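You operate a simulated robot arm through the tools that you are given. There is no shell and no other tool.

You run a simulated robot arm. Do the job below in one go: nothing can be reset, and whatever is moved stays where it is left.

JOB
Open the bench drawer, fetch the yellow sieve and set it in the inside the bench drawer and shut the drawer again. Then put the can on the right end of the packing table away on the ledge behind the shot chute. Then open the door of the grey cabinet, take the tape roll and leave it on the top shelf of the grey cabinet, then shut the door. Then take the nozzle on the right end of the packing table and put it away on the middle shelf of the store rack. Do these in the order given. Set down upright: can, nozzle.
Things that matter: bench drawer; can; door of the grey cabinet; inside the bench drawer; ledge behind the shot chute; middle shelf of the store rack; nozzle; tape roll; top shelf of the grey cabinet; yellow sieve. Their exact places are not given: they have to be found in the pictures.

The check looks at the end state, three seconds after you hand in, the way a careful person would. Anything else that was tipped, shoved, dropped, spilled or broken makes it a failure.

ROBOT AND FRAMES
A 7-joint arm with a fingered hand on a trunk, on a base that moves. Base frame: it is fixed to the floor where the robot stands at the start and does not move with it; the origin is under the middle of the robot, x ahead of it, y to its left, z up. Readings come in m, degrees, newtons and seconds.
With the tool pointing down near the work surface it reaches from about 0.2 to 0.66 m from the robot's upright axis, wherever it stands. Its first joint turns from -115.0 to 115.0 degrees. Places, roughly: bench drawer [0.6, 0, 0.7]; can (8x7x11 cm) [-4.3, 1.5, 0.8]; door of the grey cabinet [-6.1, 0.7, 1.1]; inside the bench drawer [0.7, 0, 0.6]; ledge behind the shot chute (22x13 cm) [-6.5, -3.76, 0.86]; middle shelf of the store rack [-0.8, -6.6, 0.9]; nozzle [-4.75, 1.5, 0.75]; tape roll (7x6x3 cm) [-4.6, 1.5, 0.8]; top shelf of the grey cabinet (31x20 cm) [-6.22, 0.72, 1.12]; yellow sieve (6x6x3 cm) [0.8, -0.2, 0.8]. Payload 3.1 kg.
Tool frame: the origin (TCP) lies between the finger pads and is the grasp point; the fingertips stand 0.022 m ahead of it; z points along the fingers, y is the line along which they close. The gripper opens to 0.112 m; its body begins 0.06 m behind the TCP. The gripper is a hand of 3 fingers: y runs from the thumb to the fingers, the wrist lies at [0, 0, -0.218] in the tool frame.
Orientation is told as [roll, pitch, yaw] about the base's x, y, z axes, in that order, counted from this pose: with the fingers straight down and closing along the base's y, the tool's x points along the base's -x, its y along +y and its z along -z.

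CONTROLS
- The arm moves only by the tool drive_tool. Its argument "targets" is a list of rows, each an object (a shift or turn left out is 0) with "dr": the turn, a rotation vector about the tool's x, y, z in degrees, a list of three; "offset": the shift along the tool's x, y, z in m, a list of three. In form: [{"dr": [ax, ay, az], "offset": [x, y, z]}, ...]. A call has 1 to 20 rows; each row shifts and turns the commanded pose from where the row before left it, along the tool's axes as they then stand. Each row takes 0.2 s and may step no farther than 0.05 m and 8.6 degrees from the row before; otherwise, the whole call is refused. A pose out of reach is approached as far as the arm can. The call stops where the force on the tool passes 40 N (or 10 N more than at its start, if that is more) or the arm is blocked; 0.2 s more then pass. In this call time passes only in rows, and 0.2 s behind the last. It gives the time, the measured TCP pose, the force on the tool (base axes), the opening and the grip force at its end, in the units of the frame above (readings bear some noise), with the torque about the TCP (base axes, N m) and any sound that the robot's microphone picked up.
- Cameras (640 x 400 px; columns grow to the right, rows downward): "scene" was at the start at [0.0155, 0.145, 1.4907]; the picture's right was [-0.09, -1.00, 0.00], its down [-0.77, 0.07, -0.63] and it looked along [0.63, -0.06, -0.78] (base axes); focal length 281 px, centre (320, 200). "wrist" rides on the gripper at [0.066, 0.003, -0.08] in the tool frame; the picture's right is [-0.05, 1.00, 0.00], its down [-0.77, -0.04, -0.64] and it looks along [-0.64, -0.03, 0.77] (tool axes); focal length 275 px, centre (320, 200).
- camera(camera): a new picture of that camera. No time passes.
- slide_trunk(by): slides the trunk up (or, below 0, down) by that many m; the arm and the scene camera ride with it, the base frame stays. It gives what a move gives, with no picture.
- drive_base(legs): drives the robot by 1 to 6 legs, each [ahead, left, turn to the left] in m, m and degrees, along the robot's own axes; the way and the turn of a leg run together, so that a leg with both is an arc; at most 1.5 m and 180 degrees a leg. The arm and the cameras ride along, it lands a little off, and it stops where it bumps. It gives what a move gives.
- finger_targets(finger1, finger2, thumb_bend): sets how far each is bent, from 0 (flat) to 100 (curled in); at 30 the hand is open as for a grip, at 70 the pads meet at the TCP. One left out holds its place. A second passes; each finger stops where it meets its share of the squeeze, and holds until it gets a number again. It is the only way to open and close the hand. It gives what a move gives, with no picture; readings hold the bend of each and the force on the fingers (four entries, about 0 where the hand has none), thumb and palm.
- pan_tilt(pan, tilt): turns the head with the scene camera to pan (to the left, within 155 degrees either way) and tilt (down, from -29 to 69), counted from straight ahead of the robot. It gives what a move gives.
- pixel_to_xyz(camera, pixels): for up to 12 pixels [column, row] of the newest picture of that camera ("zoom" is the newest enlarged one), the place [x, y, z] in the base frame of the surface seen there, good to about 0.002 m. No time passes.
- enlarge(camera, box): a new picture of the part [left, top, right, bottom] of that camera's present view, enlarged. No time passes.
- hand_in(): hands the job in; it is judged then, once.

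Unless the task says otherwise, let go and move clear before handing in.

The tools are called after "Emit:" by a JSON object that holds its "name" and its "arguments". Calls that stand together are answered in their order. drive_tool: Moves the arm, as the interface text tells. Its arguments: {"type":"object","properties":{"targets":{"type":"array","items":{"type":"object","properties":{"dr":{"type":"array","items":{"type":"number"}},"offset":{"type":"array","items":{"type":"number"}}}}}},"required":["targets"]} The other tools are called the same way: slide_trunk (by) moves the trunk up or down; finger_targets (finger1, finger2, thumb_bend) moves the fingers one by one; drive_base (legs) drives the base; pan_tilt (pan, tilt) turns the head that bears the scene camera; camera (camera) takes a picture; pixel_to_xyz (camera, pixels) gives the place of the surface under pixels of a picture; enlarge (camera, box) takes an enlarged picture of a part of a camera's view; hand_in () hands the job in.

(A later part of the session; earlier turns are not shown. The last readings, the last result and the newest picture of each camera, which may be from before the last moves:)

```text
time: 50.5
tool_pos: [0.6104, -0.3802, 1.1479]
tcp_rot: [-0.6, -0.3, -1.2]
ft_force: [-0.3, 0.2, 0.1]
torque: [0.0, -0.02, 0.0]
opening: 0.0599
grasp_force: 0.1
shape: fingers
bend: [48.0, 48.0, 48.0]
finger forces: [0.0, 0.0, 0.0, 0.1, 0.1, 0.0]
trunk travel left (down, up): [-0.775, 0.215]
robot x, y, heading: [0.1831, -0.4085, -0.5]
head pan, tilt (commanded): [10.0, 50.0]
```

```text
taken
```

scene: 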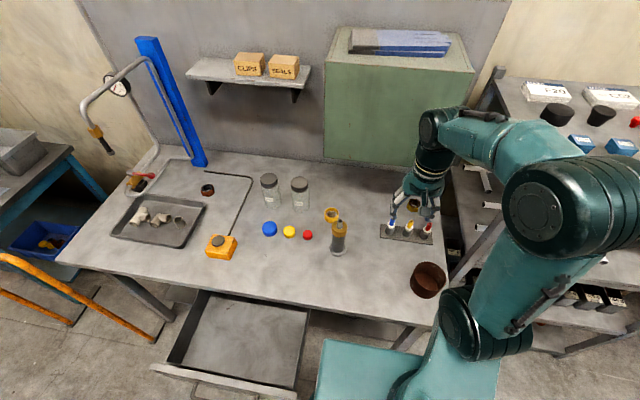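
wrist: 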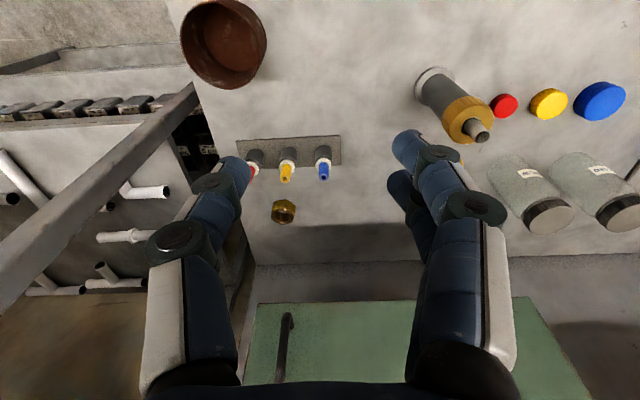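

The other yellow-ish thing is a brass nut, so the sieve is the ring beside the bottle. I'll zoom in on it to fix its exact place.

Emit:
{"name": "enlarge", "arguments": {"camera": "scene", "box": [250, 160, 390, 260]}}

Emit:
{"name": "pixel_to_xyz", "arguments": {"camera": "scene", "pixels": [[331, 208], [326, 213], [337, 212], [300, 185], [297, 200], [338, 235], [335, 218], [341, 224], [307, 234], [330, 220]]}}

```text
4.00 times, centred on (320, 210) of scene
```

zoom: 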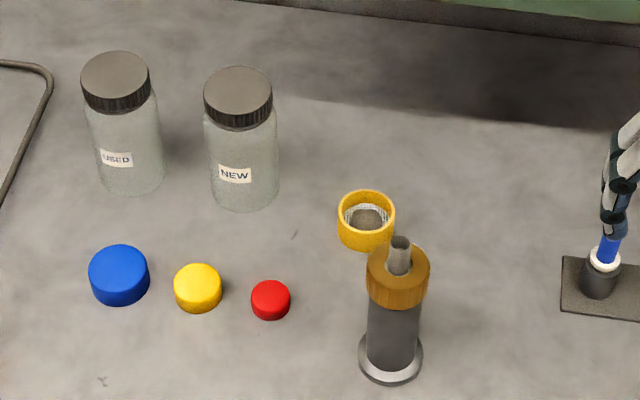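

```text
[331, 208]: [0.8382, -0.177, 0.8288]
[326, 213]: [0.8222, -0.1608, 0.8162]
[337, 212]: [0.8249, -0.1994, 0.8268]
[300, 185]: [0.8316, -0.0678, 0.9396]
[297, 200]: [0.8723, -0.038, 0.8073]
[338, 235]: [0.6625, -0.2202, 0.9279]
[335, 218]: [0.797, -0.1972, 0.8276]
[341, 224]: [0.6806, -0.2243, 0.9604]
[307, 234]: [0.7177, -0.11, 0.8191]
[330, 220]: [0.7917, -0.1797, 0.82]
```

Emit:
{"name": "pixel_to_xyz", "arguments": {"camera": "zoom", "pixels": [[341, 213], [392, 213], [366, 192], [362, 236], [346, 235], [366, 215], [350, 248], [399, 240], [380, 262], [240, 90], [243, 205], [390, 372]]}}

```text
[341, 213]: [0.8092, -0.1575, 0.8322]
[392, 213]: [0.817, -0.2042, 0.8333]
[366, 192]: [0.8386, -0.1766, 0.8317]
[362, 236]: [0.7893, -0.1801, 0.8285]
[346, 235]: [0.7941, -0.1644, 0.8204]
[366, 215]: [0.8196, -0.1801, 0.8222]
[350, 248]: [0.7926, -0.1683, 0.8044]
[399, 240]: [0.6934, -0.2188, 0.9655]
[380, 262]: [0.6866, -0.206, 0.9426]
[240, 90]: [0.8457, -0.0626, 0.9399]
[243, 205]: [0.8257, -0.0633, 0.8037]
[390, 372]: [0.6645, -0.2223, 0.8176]
```

Sieve centre is about (0.814, −0.181), rim z≈0.832; bottle at (0.69, −0.222) reaching z≈0.97; jar at (0.845, −0.063). I'll lower the trunk a bit, yaw the hand 45° and move diagonally over the sieve.

Emit:
{"name": "slide_trunk", "arguments": {"by": -0.13}}

Emit:
{"name": "drive_tool", "arguments": {"targets": [{"dr": [0, 0, 7.5]}, {"dr": [0, 0, 7.5]}, {"dr": [0, 0, 7.5]}, {"dr": [0, 0, 7.5]}, {"dr": [0, 0, 7.5]}, {"dr": [0, 0, 7.5]}]}}

Emit:
{"name": "drive_tool", "arguments": {"targets": [{"offset": [0, 0.04, 0]}, {"offset": [0, 0.04, 0]}, {"offset": [0, 0.04, 0]}, {"offset": [0, 0.04, 0]}, {"offset": [0, 0.04, 0]}]}}

Emit:
{"name": "camera", "arguments": {"camera": "scene"}}

Emit:
{"name": "camera", "arguments": {"camera": "wrist"}}

```text
time: 52.0
tool_pos: [0.6106, -0.38, 1.0175]
tcp_rot: [-0.6, -0.4, -1.1]
ft_force: [0.5, -1.0, -0.4]
torque: [0.0, -0.01, -0.01]
opening: 0.0601
grasp_force: 0.0
shape: fingers
bend: [48.0, 48.0, 48.0]
finger forces: [0.0, 0.1, 0.0, 0.0, 0.1, 0.0]
trunk travel left (down, up): [-0.645, 0.345]
robot x, y, heading: [0.1826, -0.4063, -0.1]
head pan, tilt (commanded): [10.0, 50.0]
```

```text
time: 53.4
tool_pos: [0.6109, -0.3798, 1.0171]
tcp_rot: [-0.2, -0.7, -46.4]
ft_force: [1.0, 0.2, -0.2]
torque: [-0.01, -0.01, -0.01]
opening: 0.0602
grasp_force: 0.1
shape: fingers
bend: [48.0, 48.0, 48.0]
finger forces: [0.1, 0.0, 0.0, 0.0, 0.1, 0.1]
trunk travel left (down, up): [-0.645, 0.345]
robot x, y, heading: [0.1822, -0.4083, -0.1]
head pan, tilt (commanded): [10.0, 50.0]
```

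```text
time: 54.6
tool_pos: [0.755, -0.2397, 1.0152]
tcp_rot: [-0.3, -0.6, -46.1]
ft_force: [-0.1, -0.5, 0.1]
torque: [-0.02, 0.02, -0.02]
opening: 0.0604
grasp_force: 0.1
shape: fingers
bend: [48.0, 48.0, 48.0]
finger forces: [0.0, 0.0, 0.0, 0.0, 0.1, 0.1]
trunk travel left (down, up): [-0.645, 0.345]
robot x, y, heading: [0.184, -0.4078, -0.2]
head pan, tilt (commanded): [10.0, 50.0]
```

```text
taken
```

scene: 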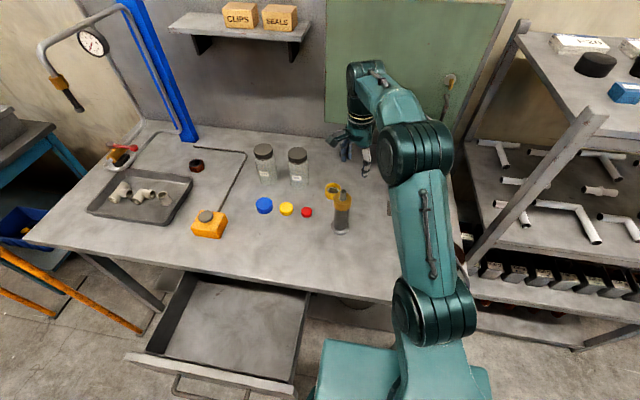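

```text
taken
```

wrist: 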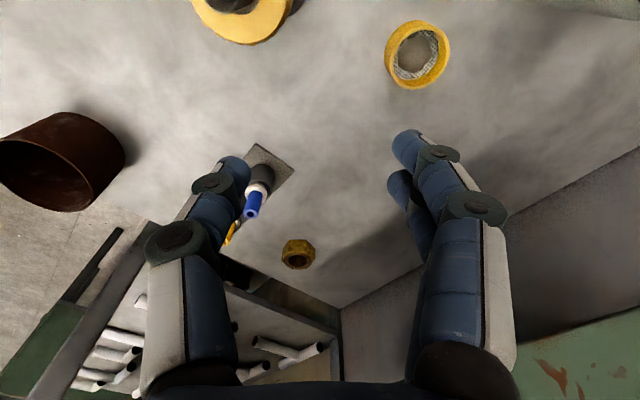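

The hand is between bottle and box; I'll tilt it 10° back and move the last 0.083 m over the sieve.

Emit:
{"name": "drive_tool", "arguments": {"targets": [{"dr": [0, -5, 0]}, {"dr": [0, -5, 0]}, {"offset": [0, 0.03, 0]}, {"offset": [0, 0.03, 0]}, {"offset": [0, 0.022, 0]}]}}

Emit:
{"name": "camera", "arguments": {"camera": "wrist"}}

Emit:
{"name": "enlarge", "arguments": {"camera": "scene", "box": [240, 60, 420, 240]}}

```text
time: 55.8
tool_pos: [0.7966, -0.2008, 1.0178]
tcp_rot: [-0.2, -10.7, -46.1]
ft_force: [0.3, 0.3, -0.9]
torque: [0.03, -0.03, -0.01]
opening: 0.0602
grasp_force: 0.1
shape: fingers
bend: [48.0, 48.0, 48.0]
finger forces: [0.1, 0.0, 0.1, 0.0, 0.0, 0.1]
out of reach, approached as far as the arm can: row 5
trunk travel left (down, up): [-0.645, 0.345]
robot x, y, heading: [0.182, -0.4066, -0.0]
head pan, tilt (commanded): [10.0, 50.0]
```

```text
taken
```

wrist: 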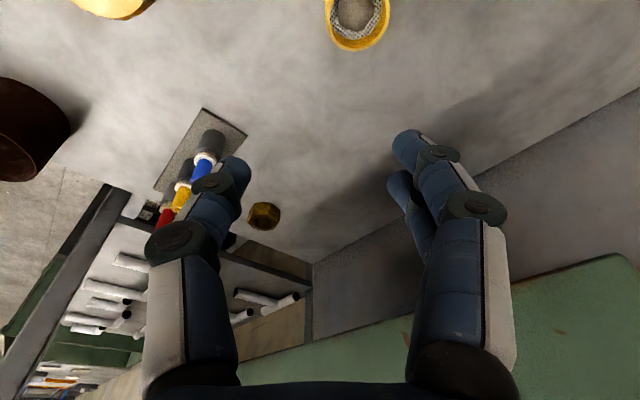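

```text
2.22 times, centred on (330, 150) of scene
```

zoom: 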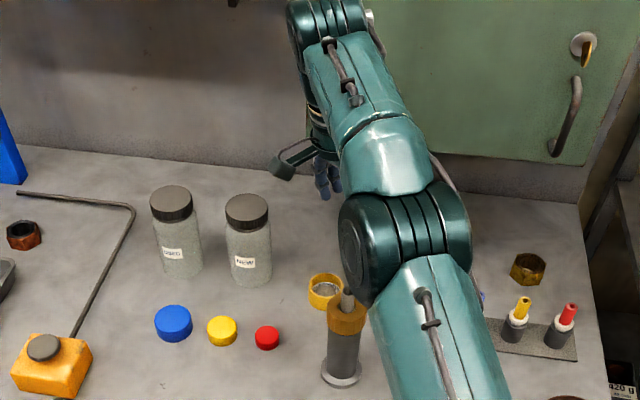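

The arm is nearly stretched out, and its elbow is close over the bottle. I'll check the elbow height before lowering.

Emit:
{"name": "pixel_to_xyz", "arguments": {"camera": "zoom", "pixels": [[400, 200], [370, 260], [345, 230], [380, 140], [330, 60], [430, 320], [450, 250], [390, 370], [347, 305]]}}

```text
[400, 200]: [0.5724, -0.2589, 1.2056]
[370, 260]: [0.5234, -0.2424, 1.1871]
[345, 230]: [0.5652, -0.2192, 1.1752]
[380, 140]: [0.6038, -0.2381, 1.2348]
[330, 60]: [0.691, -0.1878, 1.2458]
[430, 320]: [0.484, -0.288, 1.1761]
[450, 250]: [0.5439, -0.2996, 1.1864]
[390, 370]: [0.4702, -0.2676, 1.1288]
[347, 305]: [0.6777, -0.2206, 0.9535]
```

The forearm would hit the bottle if lowered like this, so I need to stand closer. I'll retract the hand and look down at my base's footprint relative to the bench legs.

Emit:
{"name": "drive_tool", "arguments": {"targets": [{"offset": [0, -0.04, 0]}, {"offset": [0, -0.04, 0]}, {"offset": [0, -0.04, 0]}, {"offset": [0, -0.04, 0]}]}}

Emit:
{"name": "pan_tilt", "arguments": {"pan": 40, "tilt": 69}}

Emit:
{"name": "camera", "arguments": {"camera": "scene"}}

Emit:
{"name": "pan_tilt", "arguments": {"pan": 100, "tilt": 69}}

Emit:
{"name": "camera", "arguments": {"camera": "scene"}}

```text
time: 56.8
tool_pos: [0.6806, -0.3126, 1.0171]
tcp_rot: [-0.2, -10.6, -46.1]
ft_force: [-0.7, -0.1, -0.6]
torque: [0.0, 0.0, 0.0]
opening: 0.0604
grasp_force: 0.1
shape: fingers
bend: [48.0, 48.0, 48.0]
finger forces: [0.0, 0.0, 0.1, 0.1, 0.1, 0.1]
trunk travel left (down, up): [-0.645, 0.345]
robot x, y, heading: [0.1847, -0.4092, -0.2]
head pan, tilt (commanded): [10.0, 50.0]
```

```text
time: 57.8
tool_pos: [0.682, -0.3118, 1.0162]
tcp_rot: [-0.1, -10.7, -46.1]
ft_force: [0.8, -0.1, -0.1]
torque: [-0.02, 0.0, -0.01]
opening: 0.0601
grasp_force: 0.0
shape: fingers
bend: [48.0, 48.0, 48.0]
finger forces: [0.0, 0.0, 0.0, 0.0, 0.1, 0.0]
trunk travel left (down, up): [-0.645, 0.345]
robot x, y, heading: [0.1828, -0.4085, -0.2]
head pan, tilt (commanded): [40.0, 68.8]
```

```text
taken
```

scene: 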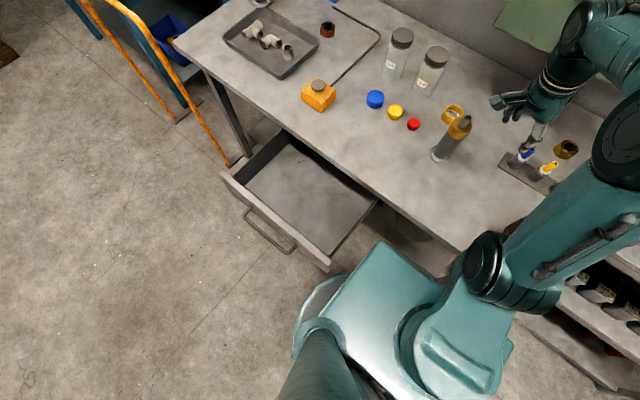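

```text
time: 59.1
tool_pos: [0.6819, -0.3118, 1.017]
tcp_rot: [-0.2, -10.5, -46.1]
ft_force: [-0.6, 0.5, 0.8]
torque: [-0.01, 0.01, -0.04]
opening: 0.0606
grasp_force: 0.1
shape: fingers
bend: [48.0, 48.0, 48.0]
finger forces: [0.1, 0.0, 0.0, 0.1, 0.1, 0.0]
trunk travel left (down, up): [-0.645, 0.345]
robot x, y, heading: [0.184, -0.4077, -0.3]
head pan, tilt (commanded): [100.0, 68.8]
```

```text
taken
```

scene: 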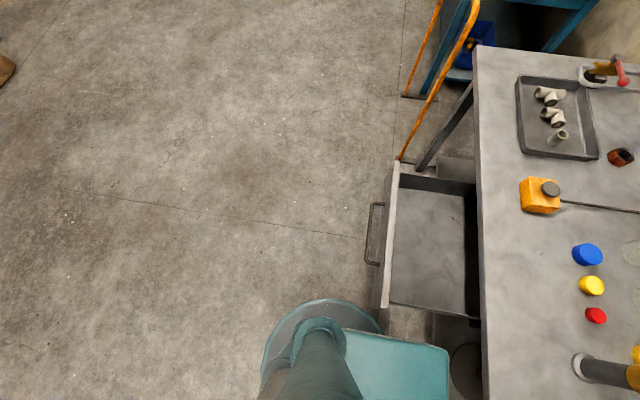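

The base is a round disk; I'll measure its radius from its visible rim.

Emit:
{"name": "pixel_to_xyz", "arguments": {"camera": "scene", "pixels": [[322, 303], [375, 325], [268, 350], [283, 318], [447, 350], [430, 380], [390, 285], [380, 295], [395, 170], [485, 300]]}}

```text
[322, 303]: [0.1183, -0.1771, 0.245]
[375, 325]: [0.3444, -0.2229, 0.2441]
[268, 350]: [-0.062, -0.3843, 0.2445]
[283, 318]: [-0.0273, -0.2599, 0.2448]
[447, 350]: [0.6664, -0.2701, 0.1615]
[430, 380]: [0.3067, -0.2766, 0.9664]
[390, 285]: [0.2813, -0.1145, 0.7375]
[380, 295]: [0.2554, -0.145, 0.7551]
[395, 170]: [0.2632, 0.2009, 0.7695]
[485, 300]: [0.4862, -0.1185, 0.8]
```

The base disk has a radius of ≈0.25 m, so x=0.28 is safe from the bench legs. I'll retract the hand slightly and drive 0.095 m ahead.

Emit:
{"name": "drive_tool", "arguments": {"targets": [{"offset": [0, -0.04, 0]}, {"offset": [0, -0.03, 0]}]}}

Emit:
{"name": "drive_base", "arguments": {"legs": [[0.095, 0, 0]]}}

Emit:
{"name": "pan_tilt", "arguments": {"pan": 15, "tilt": 50}}

Emit:
{"name": "camera", "arguments": {"camera": "scene"}}

```text
time: 59.7
tool_pos: [0.6311, -0.3619, 1.0186]
tcp_rot: [-0.2, -10.6, -46.1]
ft_force: [-0.1, -0.1, 0.6]
torque: [-0.03, -0.02, 0.02]
opening: 0.0606
grasp_force: 0.0
shape: fingers
bend: [48.0, 48.0, 48.0]
finger forces: [0.1, 0.0, 0.0, 0.0, 0.1, 0.0]
trunk travel left (down, up): [-0.645, 0.345]
robot x, y, heading: [0.1852, -0.4082, -0.3]
head pan, tilt (commanded): [100.0, 68.8]
```

```text
time: 60.8
tool_pos: [0.7256, -0.3607, 1.0174]
tcp_rot: [-0.4, -10.6, -46.1]
ft_force: [-0.4, -0.3, 0.2]
torque: [0.02, 0.03, 0.0]
opening: 0.0605
grasp_force: 0.0
shape: fingers
bend: [48.0, 48.0, 48.0]
finger forces: [0.0, 0.0, 0.0, 0.1, 0.0, 0.1]
trunk travel left (down, up): [-0.645, 0.345]
robot x, y, heading: [0.2729, -0.4089, -0.0]
head pan, tilt (commanded): [100.0, 68.8]
```

```text
time: 62.4
tool_pos: [0.7244, -0.3601, 1.0173]
tcp_rot: [-0.2, -10.6, -46.1]
ft_force: [0.9, 0.1, 0.0]
torque: [0.02, 0.0, -0.01]
opening: 0.0602
grasp_force: 0.1
shape: fingers
bend: [48.0, 48.0, 48.0]
finger forces: [0.0, 0.0, 0.1, 0.0, 0.0, 0.0]
trunk travel left (down, up): [-0.645, 0.345]
robot x, y, heading: [0.2751, -0.4083, -0.0]
head pan, tilt (commanded): [15.0, 50.0]
```

```text
taken
```

scene: 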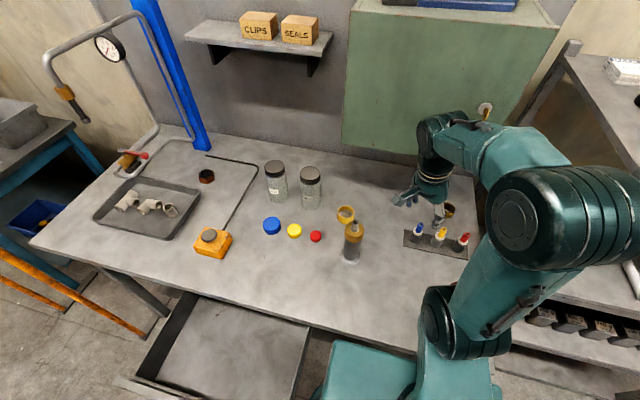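

I'll move the hand to above the sieve at the same height and open the fingers to about 0.086 m.

Emit:
{"name": "drive_tool", "arguments": {"targets": [{"offset": [0.0132, 0.0376, -0.0025]}, {"offset": [0.0132, 0.0376, -0.0025]}, {"offset": [0.0132, 0.0376, -0.0025]}, {"offset": [0.0132, 0.0376, -0.0025]}, {"offset": [0.0132, 0.0376, -0.0025]}]}}

Emit:
{"name": "camera", "arguments": {"camera": "scene"}}

Emit:
{"name": "camera", "arguments": {"camera": "wrist"}}

```text
time: 63.6
tool_pos: [0.8141, -0.1809, 1.0156]
tcp_rot: [-0.2, -10.6, -45.9]
ft_force: [-0.3, -0.5, -0.2]
torque: [-0.03, 0.0, 0.01]
opening: 0.0604
grasp_force: 0.1
shape: fingers
bend: [48.0, 48.0, 48.0]
finger forces: [0.1, 0.0, 0.0, 0.0, 0.1, 0.0]
trunk travel left (down, up): [-0.645, 0.345]
robot x, y, heading: [0.2742, -0.4071, -0.3]
head pan, tilt (commanded): [15.0, 50.0]
```

```text
taken
```

scene: 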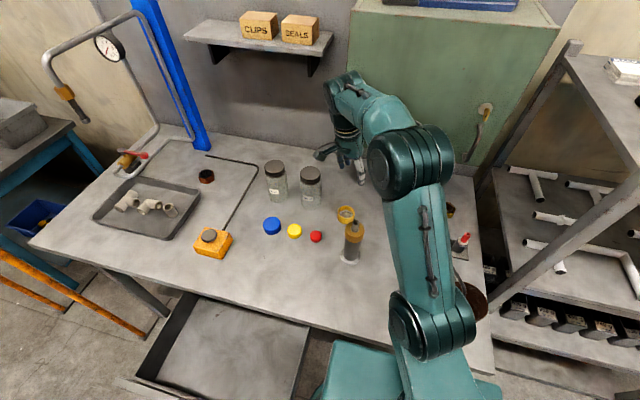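

```text
taken
```

wrist: 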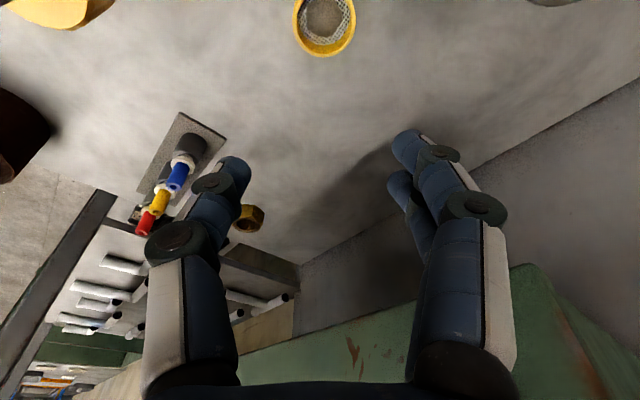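

Emit:
{"name": "pixel_to_xyz", "arguments": {"camera": "scene", "pixels": [[370, 100], [385, 118], [375, 165], [395, 150], [420, 150], [355, 95], [345, 110], [352, 225], [400, 220], [378, 180]]}}

Emit:
{"name": "pixel_to_xyz", "arguments": {"camera": "wrist", "pixels": [[325, 20], [300, 30], [345, 45], [324, 52]]}}

```text
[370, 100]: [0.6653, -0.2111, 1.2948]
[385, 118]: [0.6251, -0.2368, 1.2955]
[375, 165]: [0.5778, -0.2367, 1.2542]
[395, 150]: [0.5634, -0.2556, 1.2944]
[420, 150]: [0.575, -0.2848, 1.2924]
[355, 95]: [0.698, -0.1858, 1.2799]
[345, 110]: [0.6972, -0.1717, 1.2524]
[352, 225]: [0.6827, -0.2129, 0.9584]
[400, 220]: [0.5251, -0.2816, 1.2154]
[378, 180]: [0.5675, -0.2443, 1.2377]
```

```text
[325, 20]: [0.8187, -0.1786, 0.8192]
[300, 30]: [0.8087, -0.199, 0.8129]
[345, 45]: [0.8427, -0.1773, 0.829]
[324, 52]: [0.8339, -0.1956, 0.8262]
```

The sieve is confirmed at about (0.815, −0.183). I'll open the fingers to ~0.086 m and descend with the arm so the forearm slopes over the bottle.

Emit:
{"name": "finger_targets", "arguments": {"finger1": 39, "finger2": 39, "thumb_bend": 39}}

Emit:
{"name": "drive_tool", "arguments": {"targets": [{"offset": [0.0066, 0, 0.0354]}, {"offset": [0.0066, 0, 0.0354]}, {"offset": [0.0066, 0, 0.0354]}]}}

Emit:
{"name": "camera", "arguments": {"camera": "scene"}}

Emit:
{"name": "camera", "arguments": {"camera": "wrist"}}

```text
time: 64.6
tool_pos: [0.8133, -0.1815, 1.0161]
tcp_rot: [-0.2, -10.5, -46.1]
ft_force: [-0.2, -0.1, 0.0]
torque: [0.03, 0.04, 0.01]
opening: 0.0858
grasp_force: 0.0
shape: fingers
bend: [39.0, 39.0, 39.0]
finger forces: [0.0, 0.0, 0.0, 0.0, 0.0, 0.0]
trunk travel left (down, up): [-0.645, 0.345]
robot x, y, heading: [0.277, -0.4118, -0.3]
head pan, tilt (commanded): [15.0, 50.0]
```

```text
time: 65.4
tool_pos: [0.8136, -0.1809, 0.9087]
tcp_rot: [-0.2, -10.7, -46.1]
ft_force: [0.8, 0.0, -0.1]
torque: [-0.05, 0.0, 0.04]
opening: 0.086
grasp_force: 0.1
shape: fingers
bend: [39.0, 39.0, 39.0]
finger forces: [0.0, 0.0, 0.0, 0.1, 0.1, 0.1]
trunk travel left (down, up): [-0.645, 0.345]
robot x, y, heading: [0.2743, -0.4099, -0.1]
head pan, tilt (commanded): [15.0, 50.0]
```

```text
taken
```

scene: 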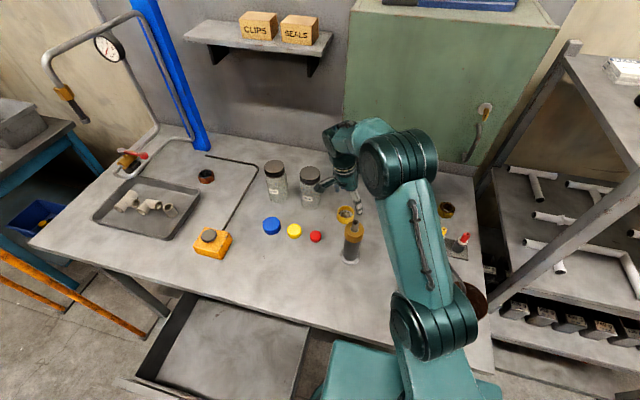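

```text
taken
```

wrist: 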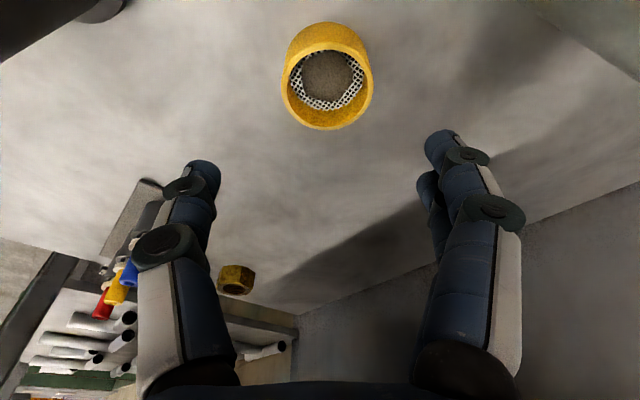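

Emit:
{"name": "pixel_to_xyz", "arguments": {"camera": "wrist", "pixels": [[286, 80], [371, 78], [328, 126], [328, 45], [300, 118], [356, 117]]}}

Emit:
{"name": "enlarge", "arguments": {"camera": "scene", "box": [280, 100, 440, 260]}}

```text
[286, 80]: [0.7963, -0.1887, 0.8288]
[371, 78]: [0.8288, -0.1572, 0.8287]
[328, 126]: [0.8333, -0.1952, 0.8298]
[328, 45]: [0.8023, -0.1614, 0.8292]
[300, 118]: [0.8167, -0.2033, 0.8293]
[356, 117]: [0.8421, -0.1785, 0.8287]
```

```text
2.50 times, centred on (360, 180) of scene
```

zoom: 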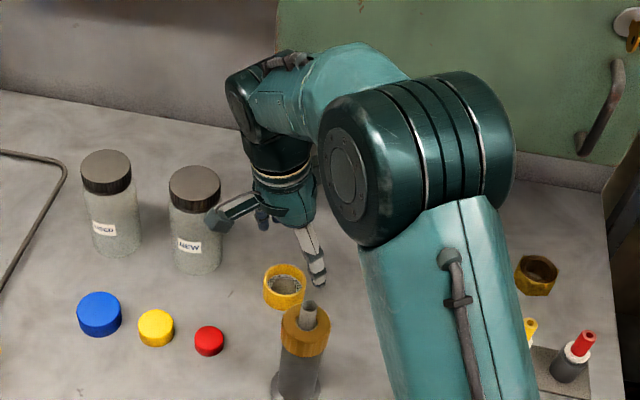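

Rim circle fits centre (0.818, −0.180). I'll adjust 4 mm and descend to z≈0.836, then check.

Emit:
{"name": "drive_tool", "arguments": {"targets": [{"offset": [-0.0022, 0.0039, 0.0]}, {"offset": [0.0055, 0, 0.0295]}, {"offset": [0.0046, 0, 0.0246]}, {"offset": [0.0033, 0, 0.0177]}]}}

Emit:
{"name": "camera", "arguments": {"camera": "wrist"}}

Emit:
{"name": "enlarge", "arguments": {"camera": "scene", "box": [280, 100, 440, 260]}}

```text
time: 66.4
tool_pos: [0.8172, -0.1815, 0.8353]
tcp_rot: [-0.2, -10.6, -46.0]
ft_force: [0.0, 0.6, 0.4]
torque: [0.02, 0.03, 0.01]
opening: 0.086
grasp_force: 0.0
shape: fingers
bend: [39.0, 39.0, 39.0]
finger forces: [0.0, 0.0, 0.0, 0.0, 0.1, 0.1]
trunk travel left (down, up): [-0.645, 0.345]
robot x, y, heading: [0.278, -0.407, -0.3]
head pan, tilt (commanded): [15.0, 50.0]
```

```text
taken
```

wrist: 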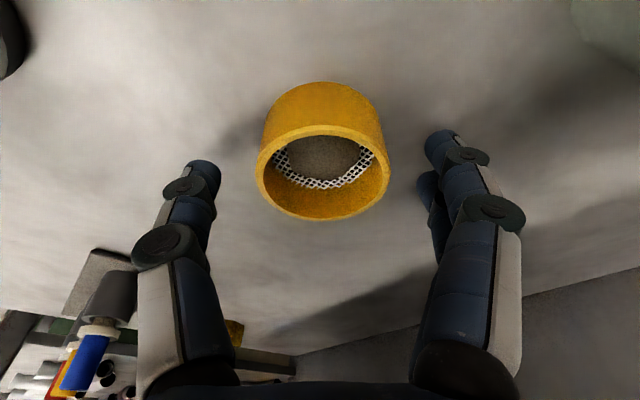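

```text
2.50 times, centred on (360, 180) of scene
```

zoom: 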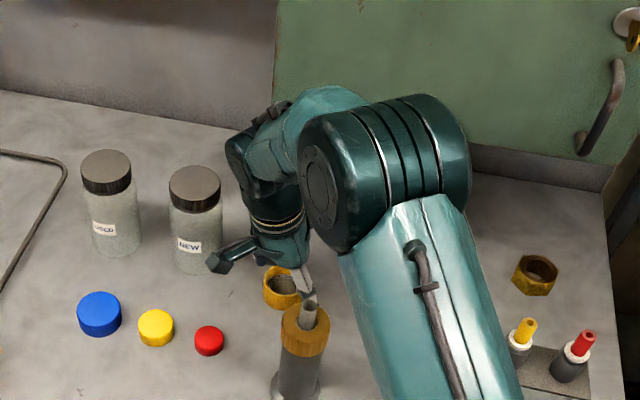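

Emit:
{"name": "pixel_to_xyz", "arguments": {"camera": "wrist", "pixels": [[261, 172], [384, 172], [322, 215], [322, 130], [280, 205], [365, 203]]}}

```text
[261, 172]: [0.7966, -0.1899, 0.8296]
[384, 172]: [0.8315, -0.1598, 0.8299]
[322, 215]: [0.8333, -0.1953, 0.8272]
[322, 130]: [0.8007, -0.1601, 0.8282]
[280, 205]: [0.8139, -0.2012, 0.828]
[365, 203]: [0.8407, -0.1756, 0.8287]
```

The sieve centre is ~5 mm toward the camera side; I'll centre and close on it.

Emit:
{"name": "drive_tool", "arguments": {"targets": [{"offset": [0.0045, 0.002, 0.001]}]}}

Emit:
{"name": "finger_targets", "arguments": {"finger1": 62, "finger2": 62, "thumb_bend": 62}}

Emit:
{"name": "camera", "arguments": {"camera": "wrist"}}

```text
time: 66.8
tool_pos: [0.8155, -0.1777, 0.834]
tcp_rot: [-0.2, -10.7, -46.0]
ft_force: [-0.3, 0.5, -0.3]
torque: [-0.02, -0.02, 0.0]
opening: 0.0862
grasp_force: 0.1
shape: fingers
bend: [39.0, 39.0, 39.0]
finger forces: [0.0, 0.0, 0.1, 0.0, 0.0, 0.0]
trunk travel left (down, up): [-0.645, 0.345]
robot x, y, heading: [0.2772, -0.4094, -0.1]
head pan, tilt (commanded): [15.0, 50.0]
```

```text
time: 67.8
tool_pos: [0.8164, -0.1774, 0.8353]
tcp_rot: [-0.2, -10.6, -46.1]
ft_force: [0.6, 0.1, -0.2]
torque: [0.01, -0.01, 0.01]
opening: 0.0456
grasp_force: 8.7
shape: fingers
bend: [54.0, 56.0, 57.0]
finger forces: [4.9, 3.7, 0.0, 0.1, 8.4, 0.0]
trunk travel left (down, up): [-0.645, 0.345]
robot x, y, heading: [0.2743, -0.4115, -0.2]
head pan, tilt (commanded): [15.0, 50.0]
```

```text
taken
```

wrist: 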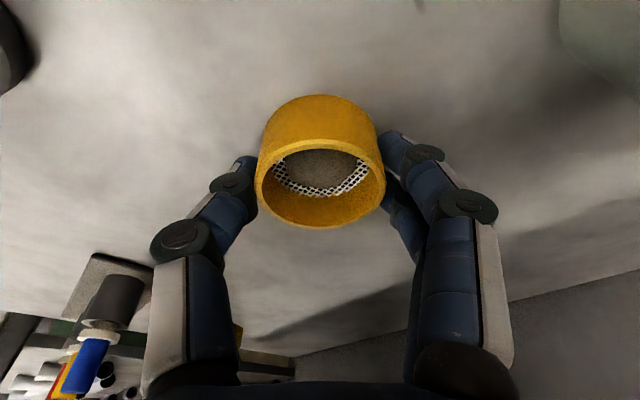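

The sieve is held with ~8.7 N at opening 0.046. I'll lift it straight up and check.

Emit:
{"name": "drive_tool", "arguments": {"targets": [{"offset": [-0.0055, 0, -0.0295]}, {"offset": [-0.0068, 0, -0.0364]}, {"offset": [-0.0068, 0, -0.0364]}, {"offset": [-0.0068, 0, -0.0364]}, {"offset": [-0.0068, 0, -0.0364]}]}}

Emit:
{"name": "camera", "arguments": {"camera": "wrist"}}

Emit:
{"name": "camera", "arguments": {"camera": "scene"}}

```text
time: 69.0
tool_pos: [0.817, -0.1765, 1.0131]
tcp_rot: [-0.2, -10.6, -46.0]
ft_force: [0.0, 0.0, -1.1]
torque: [0.0, 0.0, -0.01]
opening: 0.0453
grasp_force: 7.9
shape: fingers
bend: [54.0, 56.0, 57.0]
finger forces: [4.7, 3.7, 0.0, 0.0, 8.2, 0.1]
trunk travel left (down, up): [-0.645, 0.345]
robot x, y, heading: [0.2769, -0.4074, -0.2]
head pan, tilt (commanded): [15.0, 50.0]
```

```text
taken
```

wrist: 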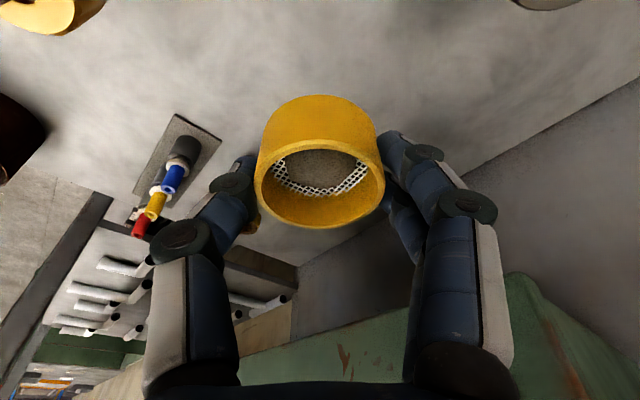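

```text
taken
```

scene: 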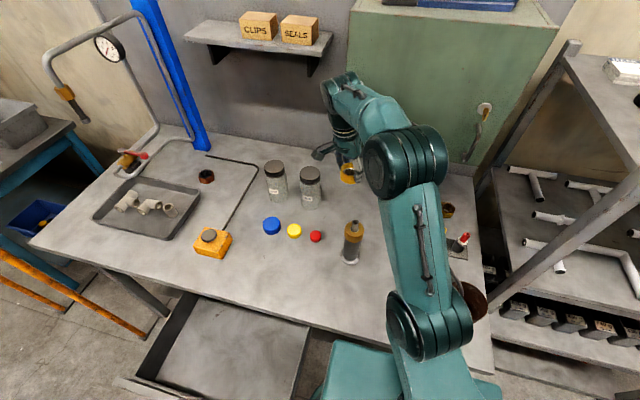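

The sieve is held cleanly. I'll retreat the hand along the approach path, then back the robot off and stand in front of the drawer.

Emit:
{"name": "drive_tool", "arguments": {"targets": [{"offset": [-0.0132, -0.0376, 0.0025]}, {"offset": [-0.0132, -0.0376, 0.0025]}, {"offset": [-0.0132, -0.0376, 0.0025]}, {"offset": [-0.0132, -0.0376, 0.0025]}, {"offset": [-0.0132, -0.0376, 0.0025]}]}}

Emit:
{"name": "drive_base", "arguments": {"legs": [[-0.5, 0, 0]]}}

Emit:
{"name": "drive_tool", "arguments": {"targets": [{"dr": [0, 5.3, 0]}, {"dr": [0, 5.3, 0]}, {"dr": [0, 0, -7.7]}, {"dr": [0, 0, -7.7]}, {"dr": [0, 0, -7.7]}, {"dr": [0, 0, -7.7]}, {"dr": [0, 0, -7.7]}, {"dr": [0, 0, -7.6]}]}}

Emit:
{"name": "camera", "arguments": {"camera": "wrist"}}

```text
time: 70.2
tool_pos: [0.7269, -0.3568, 1.0149]
tcp_rot: [-0.2, -10.6, -46.0]
ft_force: [-0.1, -0.4, -0.7]
torque: [0.0, -0.01, -0.02]
opening: 0.045
grasp_force: 8.2
shape: fingers
bend: [54.0, 56.0, 57.0]
finger forces: [4.9, 3.9, 0.0, 0.0, 8.4, 0.0]
trunk travel left (down, up): [-0.645, 0.345]
robot x, y, heading: [0.2763, -0.4089, -0.1]
head pan, tilt (commanded): [15.0, 50.0]
```

```text
time: 73.1
tool_pos: [0.2274, -0.3537, 1.0144]
tcp_rot: [-0.2, -10.5, -46.3]
ft_force: [-0.1, -0.6, -0.7]
torque: [-0.01, 0.01, -0.03]
opening: 0.045
grasp_force: 8.4
shape: fingers
bend: [54.0, 56.0, 57.0]
finger forces: [4.7, 3.9, 0.1, 0.1, 8.2, 0.0]
trunk travel left (down, up): [-0.645, 0.345]
robot x, y, heading: [-0.2221, -0.4083, 0.0]
head pan, tilt (commanded): [15.0, 50.0]
```

```text
time: 74.9
tool_pos: [0.2287, -0.3555, 1.0136]
tcp_rot: [-0.2, 0.2, -0.1]
ft_force: [0.0, -0.1, -1.3]
torque: [0.01, 0.01, -0.02]
opening: 0.0451
grasp_force: 8.3
shape: fingers
bend: [54.0, 56.0, 57.0]
finger forces: [4.8, 3.8, 0.0, 0.0, 8.2, 0.1]
trunk travel left (down, up): [-0.645, 0.345]
robot x, y, heading: [-0.2229, -0.4071, -0.3]
head pan, tilt (commanded): [15.0, 50.0]
```

```text
taken
```

wrist: 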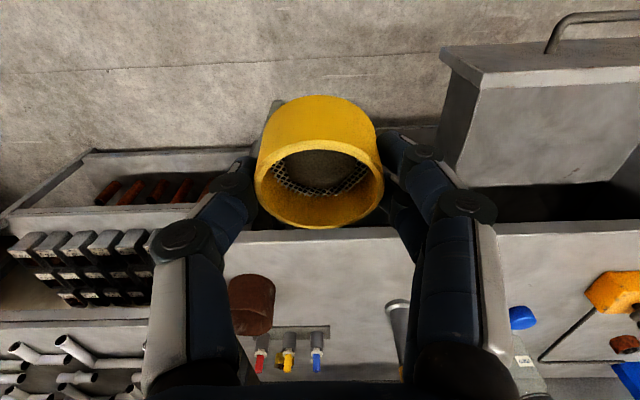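

Sieve still held (it tilts with the hand, so I'll re-tilt 10.6° when placing). Now I'll strafe left to stand in front of the drawer and look.

Emit:
{"name": "drive_base", "arguments": {"legs": [[0, 0.4, 0], [0.05, 0, 0]]}}

Emit:
{"name": "pan_tilt", "arguments": {"pan": -5, "tilt": 55}}

Emit:
{"name": "drive_tool", "arguments": {"targets": [{"dr": [0, -5.3, 0]}, {"dr": [0, -5.3, 0]}]}}

Emit:
{"name": "camera", "arguments": {"camera": "scene"}}

```text
time: 77.9
tool_pos: [0.2832, 0.0425, 1.0124]
tcp_rot: [-0.1, 0.2, -0.4]
ft_force: [0.7, -0.2, -0.9]
torque: [0.03, 0.01, 0.02]
opening: 0.045
grasp_force: 8.1
shape: fingers
bend: [54.0, 56.0, 57.0]
finger forces: [4.8, 3.9, 0.0, 0.0, 8.0, 0.0]
trunk travel left (down, up): [-0.645, 0.345]
robot x, y, heading: [-0.1682, -0.0094, -0.3]
head pan, tilt (commanded): [15.0, 50.0]
```

```text
time: 78.8
tool_pos: [0.281, 0.0425, 1.0137]
tcp_rot: [-0.2, 0.1, -0.4]
ft_force: [0.2, 0.2, -0.7]
torque: [0.01, -0.01, -0.02]
opening: 0.0451
grasp_force: 8.2
shape: fingers
bend: [54.0, 56.0, 57.0]
finger forces: [4.7, 3.9, 0.0, 0.0, 8.0, 0.0]
trunk travel left (down, up): [-0.645, 0.345]
robot x, y, heading: [-0.172, -0.0079, -0.6]
head pan, tilt (commanded): [-5.0, 55.0]
```

```text
time: 79.4
tool_pos: [0.2825, 0.042, 1.0137]
tcp_rot: [-0.2, -10.5, -0.2]
ft_force: [-0.4, 0.0, -0.7]
torque: [-0.04, -0.02, 0.02]
opening: 0.0451
grasp_force: 8.5
shape: fingers
bend: [54.0, 56.0, 57.0]
finger forces: [4.7, 3.9, 0.0, 0.1, 8.2, 0.0]
trunk travel left (down, up): [-0.645, 0.345]
robot x, y, heading: [-0.1719, -0.0101, -0.4]
head pan, tilt (commanded): [-5.0, 55.0]
```

```text
taken
```

scene: 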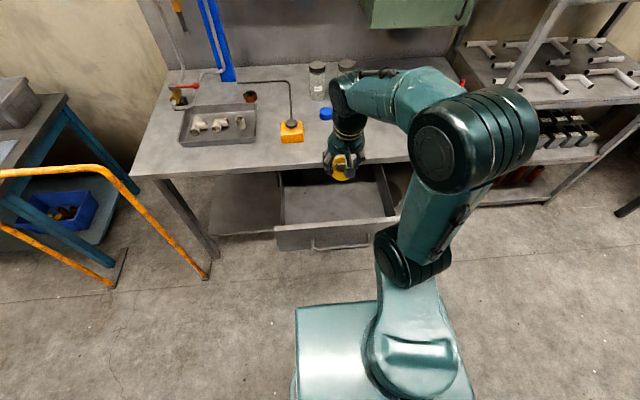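

I'll verify the drawer's position, then move 0.12 m forward over its opening.

Emit:
{"name": "pixel_to_xyz", "arguments": {"camera": "scene", "pixels": [[310, 210], [300, 228], [345, 226], [370, 213], [395, 220], [280, 200], [330, 168], [400, 162], [330, 248]]}}

Emit:
{"name": "drive_tool", "arguments": {"targets": [{"offset": [-0.0393, 0, 0.0073]}, {"offset": [-0.0393, 0, 0.0073]}, {"offset": [-0.0393, 0, 0.0073]}]}}

Emit:
{"name": "slide_trunk", "arguments": {"by": -0.2}}

Emit:
{"name": "camera", "arguments": {"camera": "scene"}}

Emit:
{"name": "camera", "arguments": {"camera": "wrist"}}

```text
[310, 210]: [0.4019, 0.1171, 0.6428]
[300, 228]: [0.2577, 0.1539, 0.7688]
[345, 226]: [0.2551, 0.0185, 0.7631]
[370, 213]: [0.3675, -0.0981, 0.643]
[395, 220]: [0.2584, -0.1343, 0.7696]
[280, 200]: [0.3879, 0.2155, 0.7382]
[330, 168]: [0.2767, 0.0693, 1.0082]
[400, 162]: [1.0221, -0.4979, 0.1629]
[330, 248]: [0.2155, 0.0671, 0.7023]
```

```text
time: 80.2
tool_pos: [0.4025, 0.0441, 1.0114]
tcp_rot: [-0.2, -10.2, -0.3]
ft_force: [-0.3, 0.2, -1.1]
torque: [-0.01, -0.01, 0.02]
opening: 0.0453
grasp_force: 8.7
shape: fingers
bend: [54.0, 56.0, 57.0]
finger forces: [4.7, 3.9, 0.0, 0.1, 8.1, 0.1]
trunk travel left (down, up): [-0.645, 0.345]
robot x, y, heading: [-0.1699, -0.0096, -0.4]
head pan, tilt (commanded): [-5.0, 55.0]
```

```text
time: 82.3
tool_pos: [0.4007, 0.0413, 0.8134]
tcp_rot: [-0.2, -10.5, -0.3]
ft_force: [-0.2, 0.4, -1.3]
torque: [0.03, -0.04, 0.03]
opening: 0.0449
grasp_force: 8.3
shape: fingers
bend: [54.0, 56.0, 57.0]
finger forces: [4.7, 3.9, 0.0, 0.1, 8.1, 0.0]
trunk travel left (down, up): [-0.445, 0.545]
robot x, y, heading: [-0.1667, -0.0061, -0.9]
head pan, tilt (commanded): [-5.0, 55.0]
```

```text
taken
```

scene: 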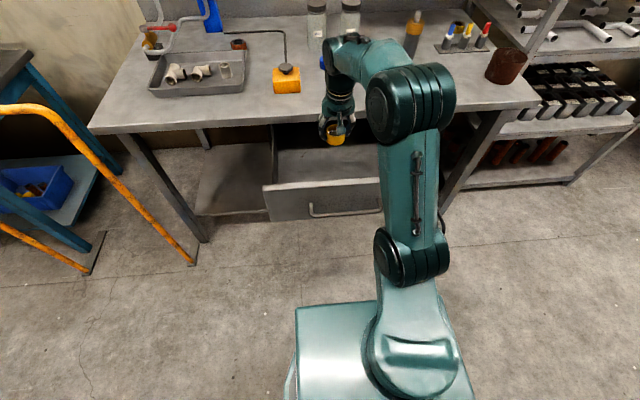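

```text
taken
```

wrist: 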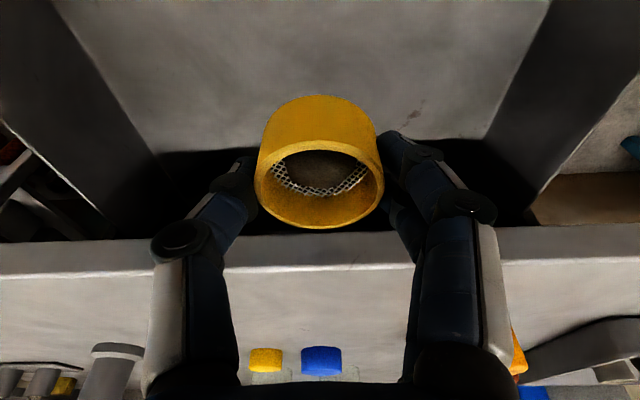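

Hand is over the opening at z=0.813, clear of the bench lip. Lowering into the drawer.

Emit:
{"name": "drive_tool", "arguments": {"targets": [{"offset": [0.0073, 0, 0.0393]}, {"offset": [0.0073, 0, 0.0393]}, {"offset": [0.0055, 0, 0.0295]}, {"offset": [0.0027, 0, 0.0147]}]}}

Emit:
{"name": "camera", "arguments": {"camera": "scene"}}

Emit:
{"name": "camera", "arguments": {"camera": "wrist"}}

```text
time: 83.3
tool_pos: [0.4006, 0.0424, 0.6875]
tcp_rot: [-0.3, -10.5, -0.3]
ft_force: [0.4, -1.4, -1.8]
torque: [0.0, 0.03, 0.02]
opening: 0.0451
grasp_force: 8.7
shape: fingers
bend: [55.0, 56.0, 57.0]
finger forces: [4.8, 4.0, 0.1, 0.1, 8.1, 0.0]
trunk travel left (down, up): [-0.445, 0.545]
robot x, y, heading: [-0.1695, -0.0096, -0.5]
head pan, tilt (commanded): [-5.0, 55.0]
```

```text
taken
```

scene: 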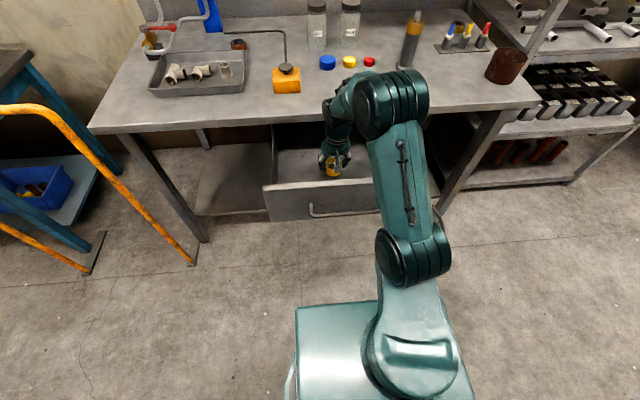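

```text
taken
```

wrist: 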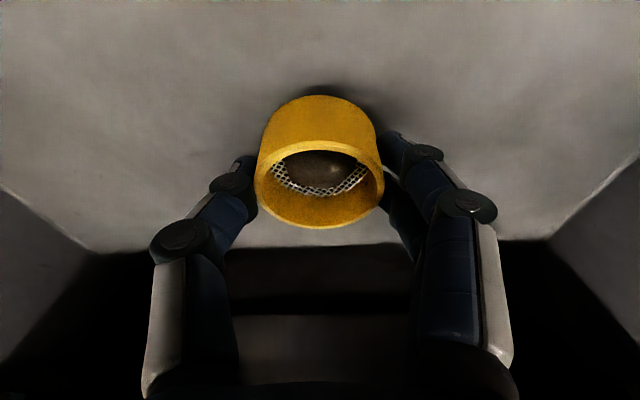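

I'll lower the last centimetre in small steps and watch the force.

Emit:
{"name": "drive_tool", "arguments": {"targets": [{"offset": [0.0009, 0, 0.0049]}, {"offset": [0.0006, 0, 0.0034]}, {"offset": [0.0006, 0, 0.003]}]}}

```text
time: 84.1
tool_pos: [0.4003, 0.0426, 0.6772]
tcp_rot: [-0.2, -10.4, -0.3]
ft_force: [0.8, 0.4, -1.4]
torque: [-0.01, -0.06, 0.0]
opening: 0.0452
grasp_force: 8.6
shape: fingers
bend: [55.0, 56.0, 57.0]
finger forces: [4.7, 4.0, 0.0, 0.1, 8.2, 0.0]
trunk travel left (down, up): [-0.445, 0.545]
robot x, y, heading: [-0.1674, -0.006, -0.5]
head pan, tilt (commanded): [-5.0, 55.0]
```

Emit:
{"name": "drive_tool", "arguments": {"targets": [{"offset": [0.0004, 0, 0.002]}]}}

Emit:
{"name": "enlarge", "arguments": {"camera": "wrist", "box": [200, 60, 440, 260]}}

```text
time: 84.5
tool_pos: [0.4008, 0.0415, 0.6752]
tcp_rot: [-0.2, -10.5, -0.3]
ft_force: [-0.4, 0.6, -0.5]
torque: [-0.02, -0.01, 0.01]
opening: 0.045
grasp_force: 8.3
shape: fingers
bend: [55.0, 56.0, 57.0]
finger forces: [4.7, 4.3, 0.0, 0.0, 8.2, 0.0]
trunk travel left (down, up): [-0.445, 0.545]
robot x, y, heading: [-0.1713, -0.0093, -0.7]
head pan, tilt (commanded): [-5.0, 55.0]
```

```text
2.00 times, centred on (320, 160) of wrist
```

zoom: 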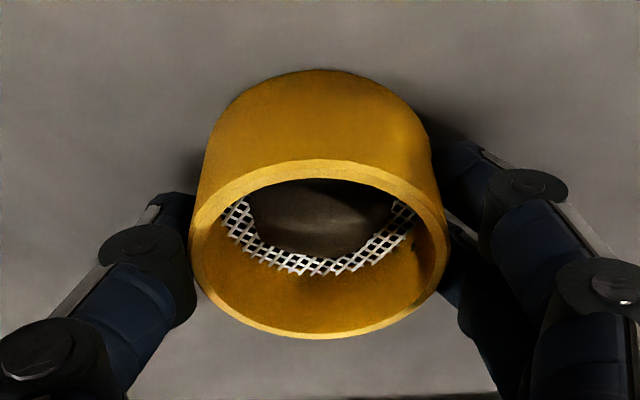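

The vertical load dropped, so the sieve is touching the drawer floor. I'll release it and lift away.

Emit:
{"name": "finger_targets", "arguments": {"finger1": 40, "finger2": 40, "thumb_bend": 40}}

Emit:
{"name": "drive_tool", "arguments": {"targets": [{"offset": [-0.0055, 0, -0.0295]}, {"offset": [-0.0055, 0, -0.0295]}, {"offset": [-0.0073, 0, -0.0393]}, {"offset": [-0.0073, 0, -0.0393]}]}}

Emit:
{"name": "camera", "arguments": {"camera": "wrist"}}

```text
time: 85.5
tool_pos: [0.4004, 0.0427, 0.6751]
tcp_rot: [-0.1, -10.4, -0.3]
ft_force: [0.0, 0.0, -0.4]
torque: [0.0, -0.02, -0.02]
opening: 0.0833
grasp_force: 0.1
shape: fingers
bend: [40.0, 40.0, 40.0]
finger forces: [0.0, 0.1, 0.0, 0.1, 0.1, 0.0]
trunk travel left (down, up): [-0.445, 0.545]
robot x, y, heading: [-0.1721, -0.0111, -0.6]
head pan, tilt (commanded): [-5.0, 55.0]
```

```text
time: 86.5
tool_pos: [0.3994, 0.0417, 0.8142]
tcp_rot: [-0.3, -10.3, -0.3]
ft_force: [-0.4, 0.1, -0.2]
torque: [0.01, 0.03, 0.02]
opening: 0.0832
grasp_force: 0.0
shape: fingers
bend: [40.0, 40.0, 40.0]
finger forces: [0.0, 0.1, 0.0, 0.0, 0.0, 0.1]
trunk travel left (down, up): [-0.445, 0.545]
robot x, y, heading: [-0.171, -0.011, -0.6]
head pan, tilt (commanded): [-5.0, 55.0]
```

```text
taken
```

wrist: 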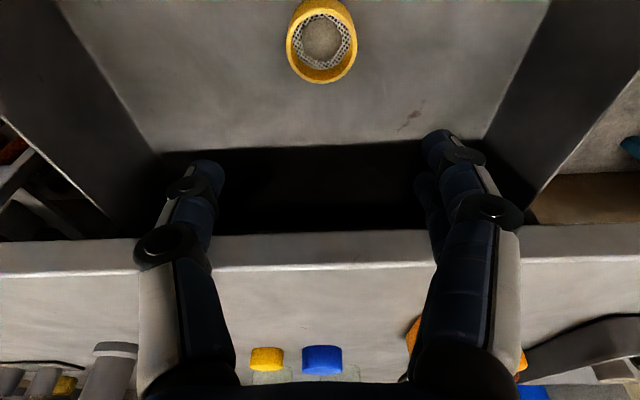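

The sieve stands upright in the drawer at about (0.40, 0.04). I'll raise, back off, and turn the hand to point ahead with closed fingers for pushing the drawer shut.

Emit:
{"name": "slide_trunk", "arguments": {"by": 0.15}}

Emit:
{"name": "drive_base", "arguments": {"legs": [[-0.22, 0, 0]]}}

Emit:
{"name": "drive_tool", "arguments": {"targets": [{"dr": [0, -8, 0]}, {"dr": [0, -8, 0]}, {"dr": [0, -8, 0]}, {"dr": [0, -8, 0]}, {"dr": [0, -8, 0]}, {"dr": [0, -8, 0]}, {"dr": [0, -8, 0]}, {"dr": [0, -8, 0]}, {"dr": [0, -8, 0]}, {"dr": [0, -7.5, 0]}]}}

Emit:
{"name": "finger_targets", "arguments": {"finger1": 72, "finger2": 72, "thumb_bend": 72}}

Emit:
{"name": "camera", "arguments": {"camera": "scene"}}

```text
time: 88.3
tool_pos: [0.4013, 0.0426, 0.9637]
tcp_rot: [-0.2, -10.5, -0.3]
ft_force: [-0.1, 0.1, 0.6]
torque: [0.03, -0.03, -0.01]
opening: 0.0833
grasp_force: 0.1
shape: fingers
bend: [40.0, 40.0, 40.0]
finger forces: [0.0, 0.0, 0.0, 0.1, 0.0, 0.0]
trunk travel left (down, up): [-0.595, 0.395]
robot x, y, heading: [-0.1676, -0.0096, -0.7]
head pan, tilt (commanded): [-5.0, 55.0]
```

```text
time: 90.0
tool_pos: [0.1806, 0.044, 0.9659]
tcp_rot: [-0.3, -10.5, -0.3]
ft_force: [0.3, 1.2, 1.5]
torque: [-0.03, -0.01, 0.01]
opening: 0.0831
grasp_force: 0.0
shape: fingers
bend: [40.0, 40.0, 40.0]
finger forces: [0.0, 0.0, 0.1, 0.1, 0.0, 0.0]
trunk travel left (down, up): [-0.595, 0.395]
robot x, y, heading: [-0.3883, -0.0072, -0.4]
head pan, tilt (commanded): [-5.0, 55.0]
```

```text
time: 92.2
tool_pos: [0.2028, 0.0591, 0.9683]
tcp_rot: [-0.1, -81.2, -0.4]
ft_force: [0.1, 0.3, 0.3]
torque: [0.0, -0.01, 0.0]
opening: 0.0834
grasp_force: 0.0
shape: fingers
bend: [40.0, 40.0, 40.0]
finger forces: [0.0, 0.0, 0.0, 0.0, 0.0, 0.0]
out of reach, approached as far as the arm can: row 5, 6
trunk travel left (down, up): [-0.595, 0.395]
robot x, y, heading: [-0.3925, -0.0069, -0.5]
head pan, tilt (commanded): [-5.0, 55.0]
```

```text
time: 93.2
tool_pos: [0.2017, 0.0581, 0.968]
tcp_rot: [0.0, -80.9, -0.6]
ft_force: [1.2, 0.8, 0.2]
torque: [0.02, 0.0, 0.01]
opening: 0.0
grasp_force: 0.1
shape: fingers
bend: [72.0, 72.0, 72.0]
finger forces: [0.0, 0.0, 0.0, 0.1, 0.0, 0.0]
trunk travel left (down, up): [-0.595, 0.395]
robot x, y, heading: [-0.3875, -0.0082, -0.6]
head pan, tilt (commanded): [-5.0, 55.0]
```

```text
taken
```

scene: 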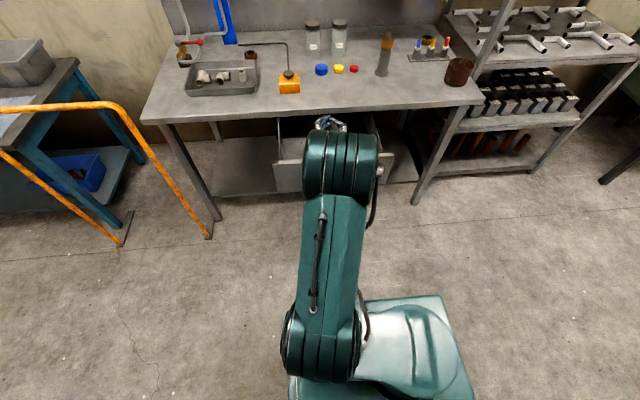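

The hand points ahead (pitch −81°). I'll level it, retract behind the handle, then lower to z≈0.665.

Emit:
{"name": "drive_tool", "arguments": {"targets": [{"dr": [0, -8.4, 0]}, {"offset": [0, 0, -0.035]}, {"offset": [0, 0, -0.035]}]}}

Emit:
{"name": "camera", "arguments": {"camera": "scene"}}

```text
time: 94.0
tool_pos: [0.1314, 0.0591, 0.9677]
tcp_rot: [3.7, -89.3, -4.1]
ft_force: [-0.2, -0.6, 0.0]
torque: [0.06, 0.04, -0.01]
opening: 0.0
grasp_force: 0.1
shape: fingers
bend: [72.0, 72.0, 72.0]
finger forces: [0.0, 0.0, 0.0, 0.1, 0.0, 0.0]
trunk travel left (down, up): [-0.595, 0.395]
robot x, y, heading: [-0.3899, -0.0039, -0.4]
head pan, tilt (commanded): [-5.0, 55.0]
```

```text
taken
```

scene: 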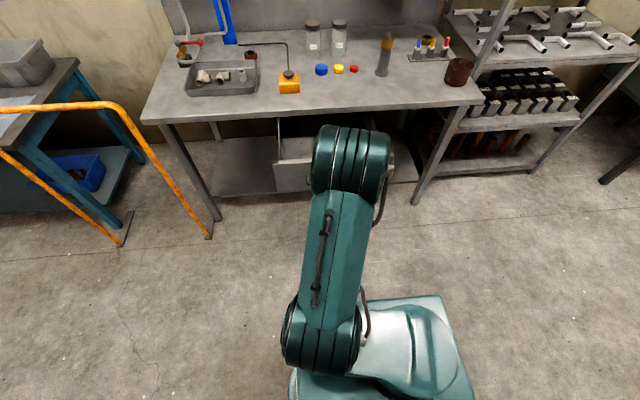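

Emit:
{"name": "pixel_to_xyz", "arguments": {"camera": "scene", "pixels": [[345, 140], [340, 165], [370, 150], [325, 160], [380, 200], [320, 340]]}}

Emit:
{"name": "camera", "arguments": {"camera": "wrist"}}

```text
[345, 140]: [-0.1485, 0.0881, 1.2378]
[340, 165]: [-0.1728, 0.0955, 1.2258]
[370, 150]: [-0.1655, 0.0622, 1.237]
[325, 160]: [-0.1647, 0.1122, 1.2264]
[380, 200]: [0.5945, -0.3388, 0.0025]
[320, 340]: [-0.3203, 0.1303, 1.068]
```

```text
taken
```

wrist: 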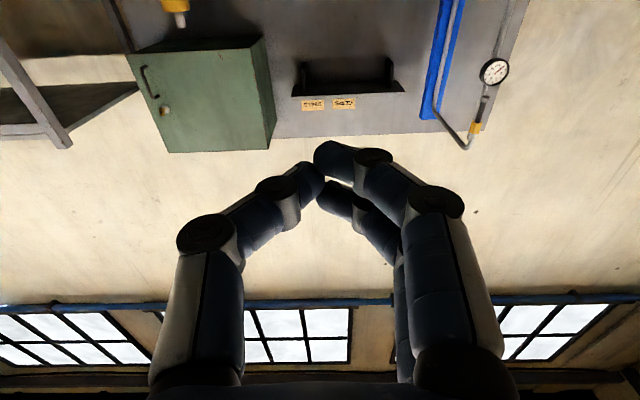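

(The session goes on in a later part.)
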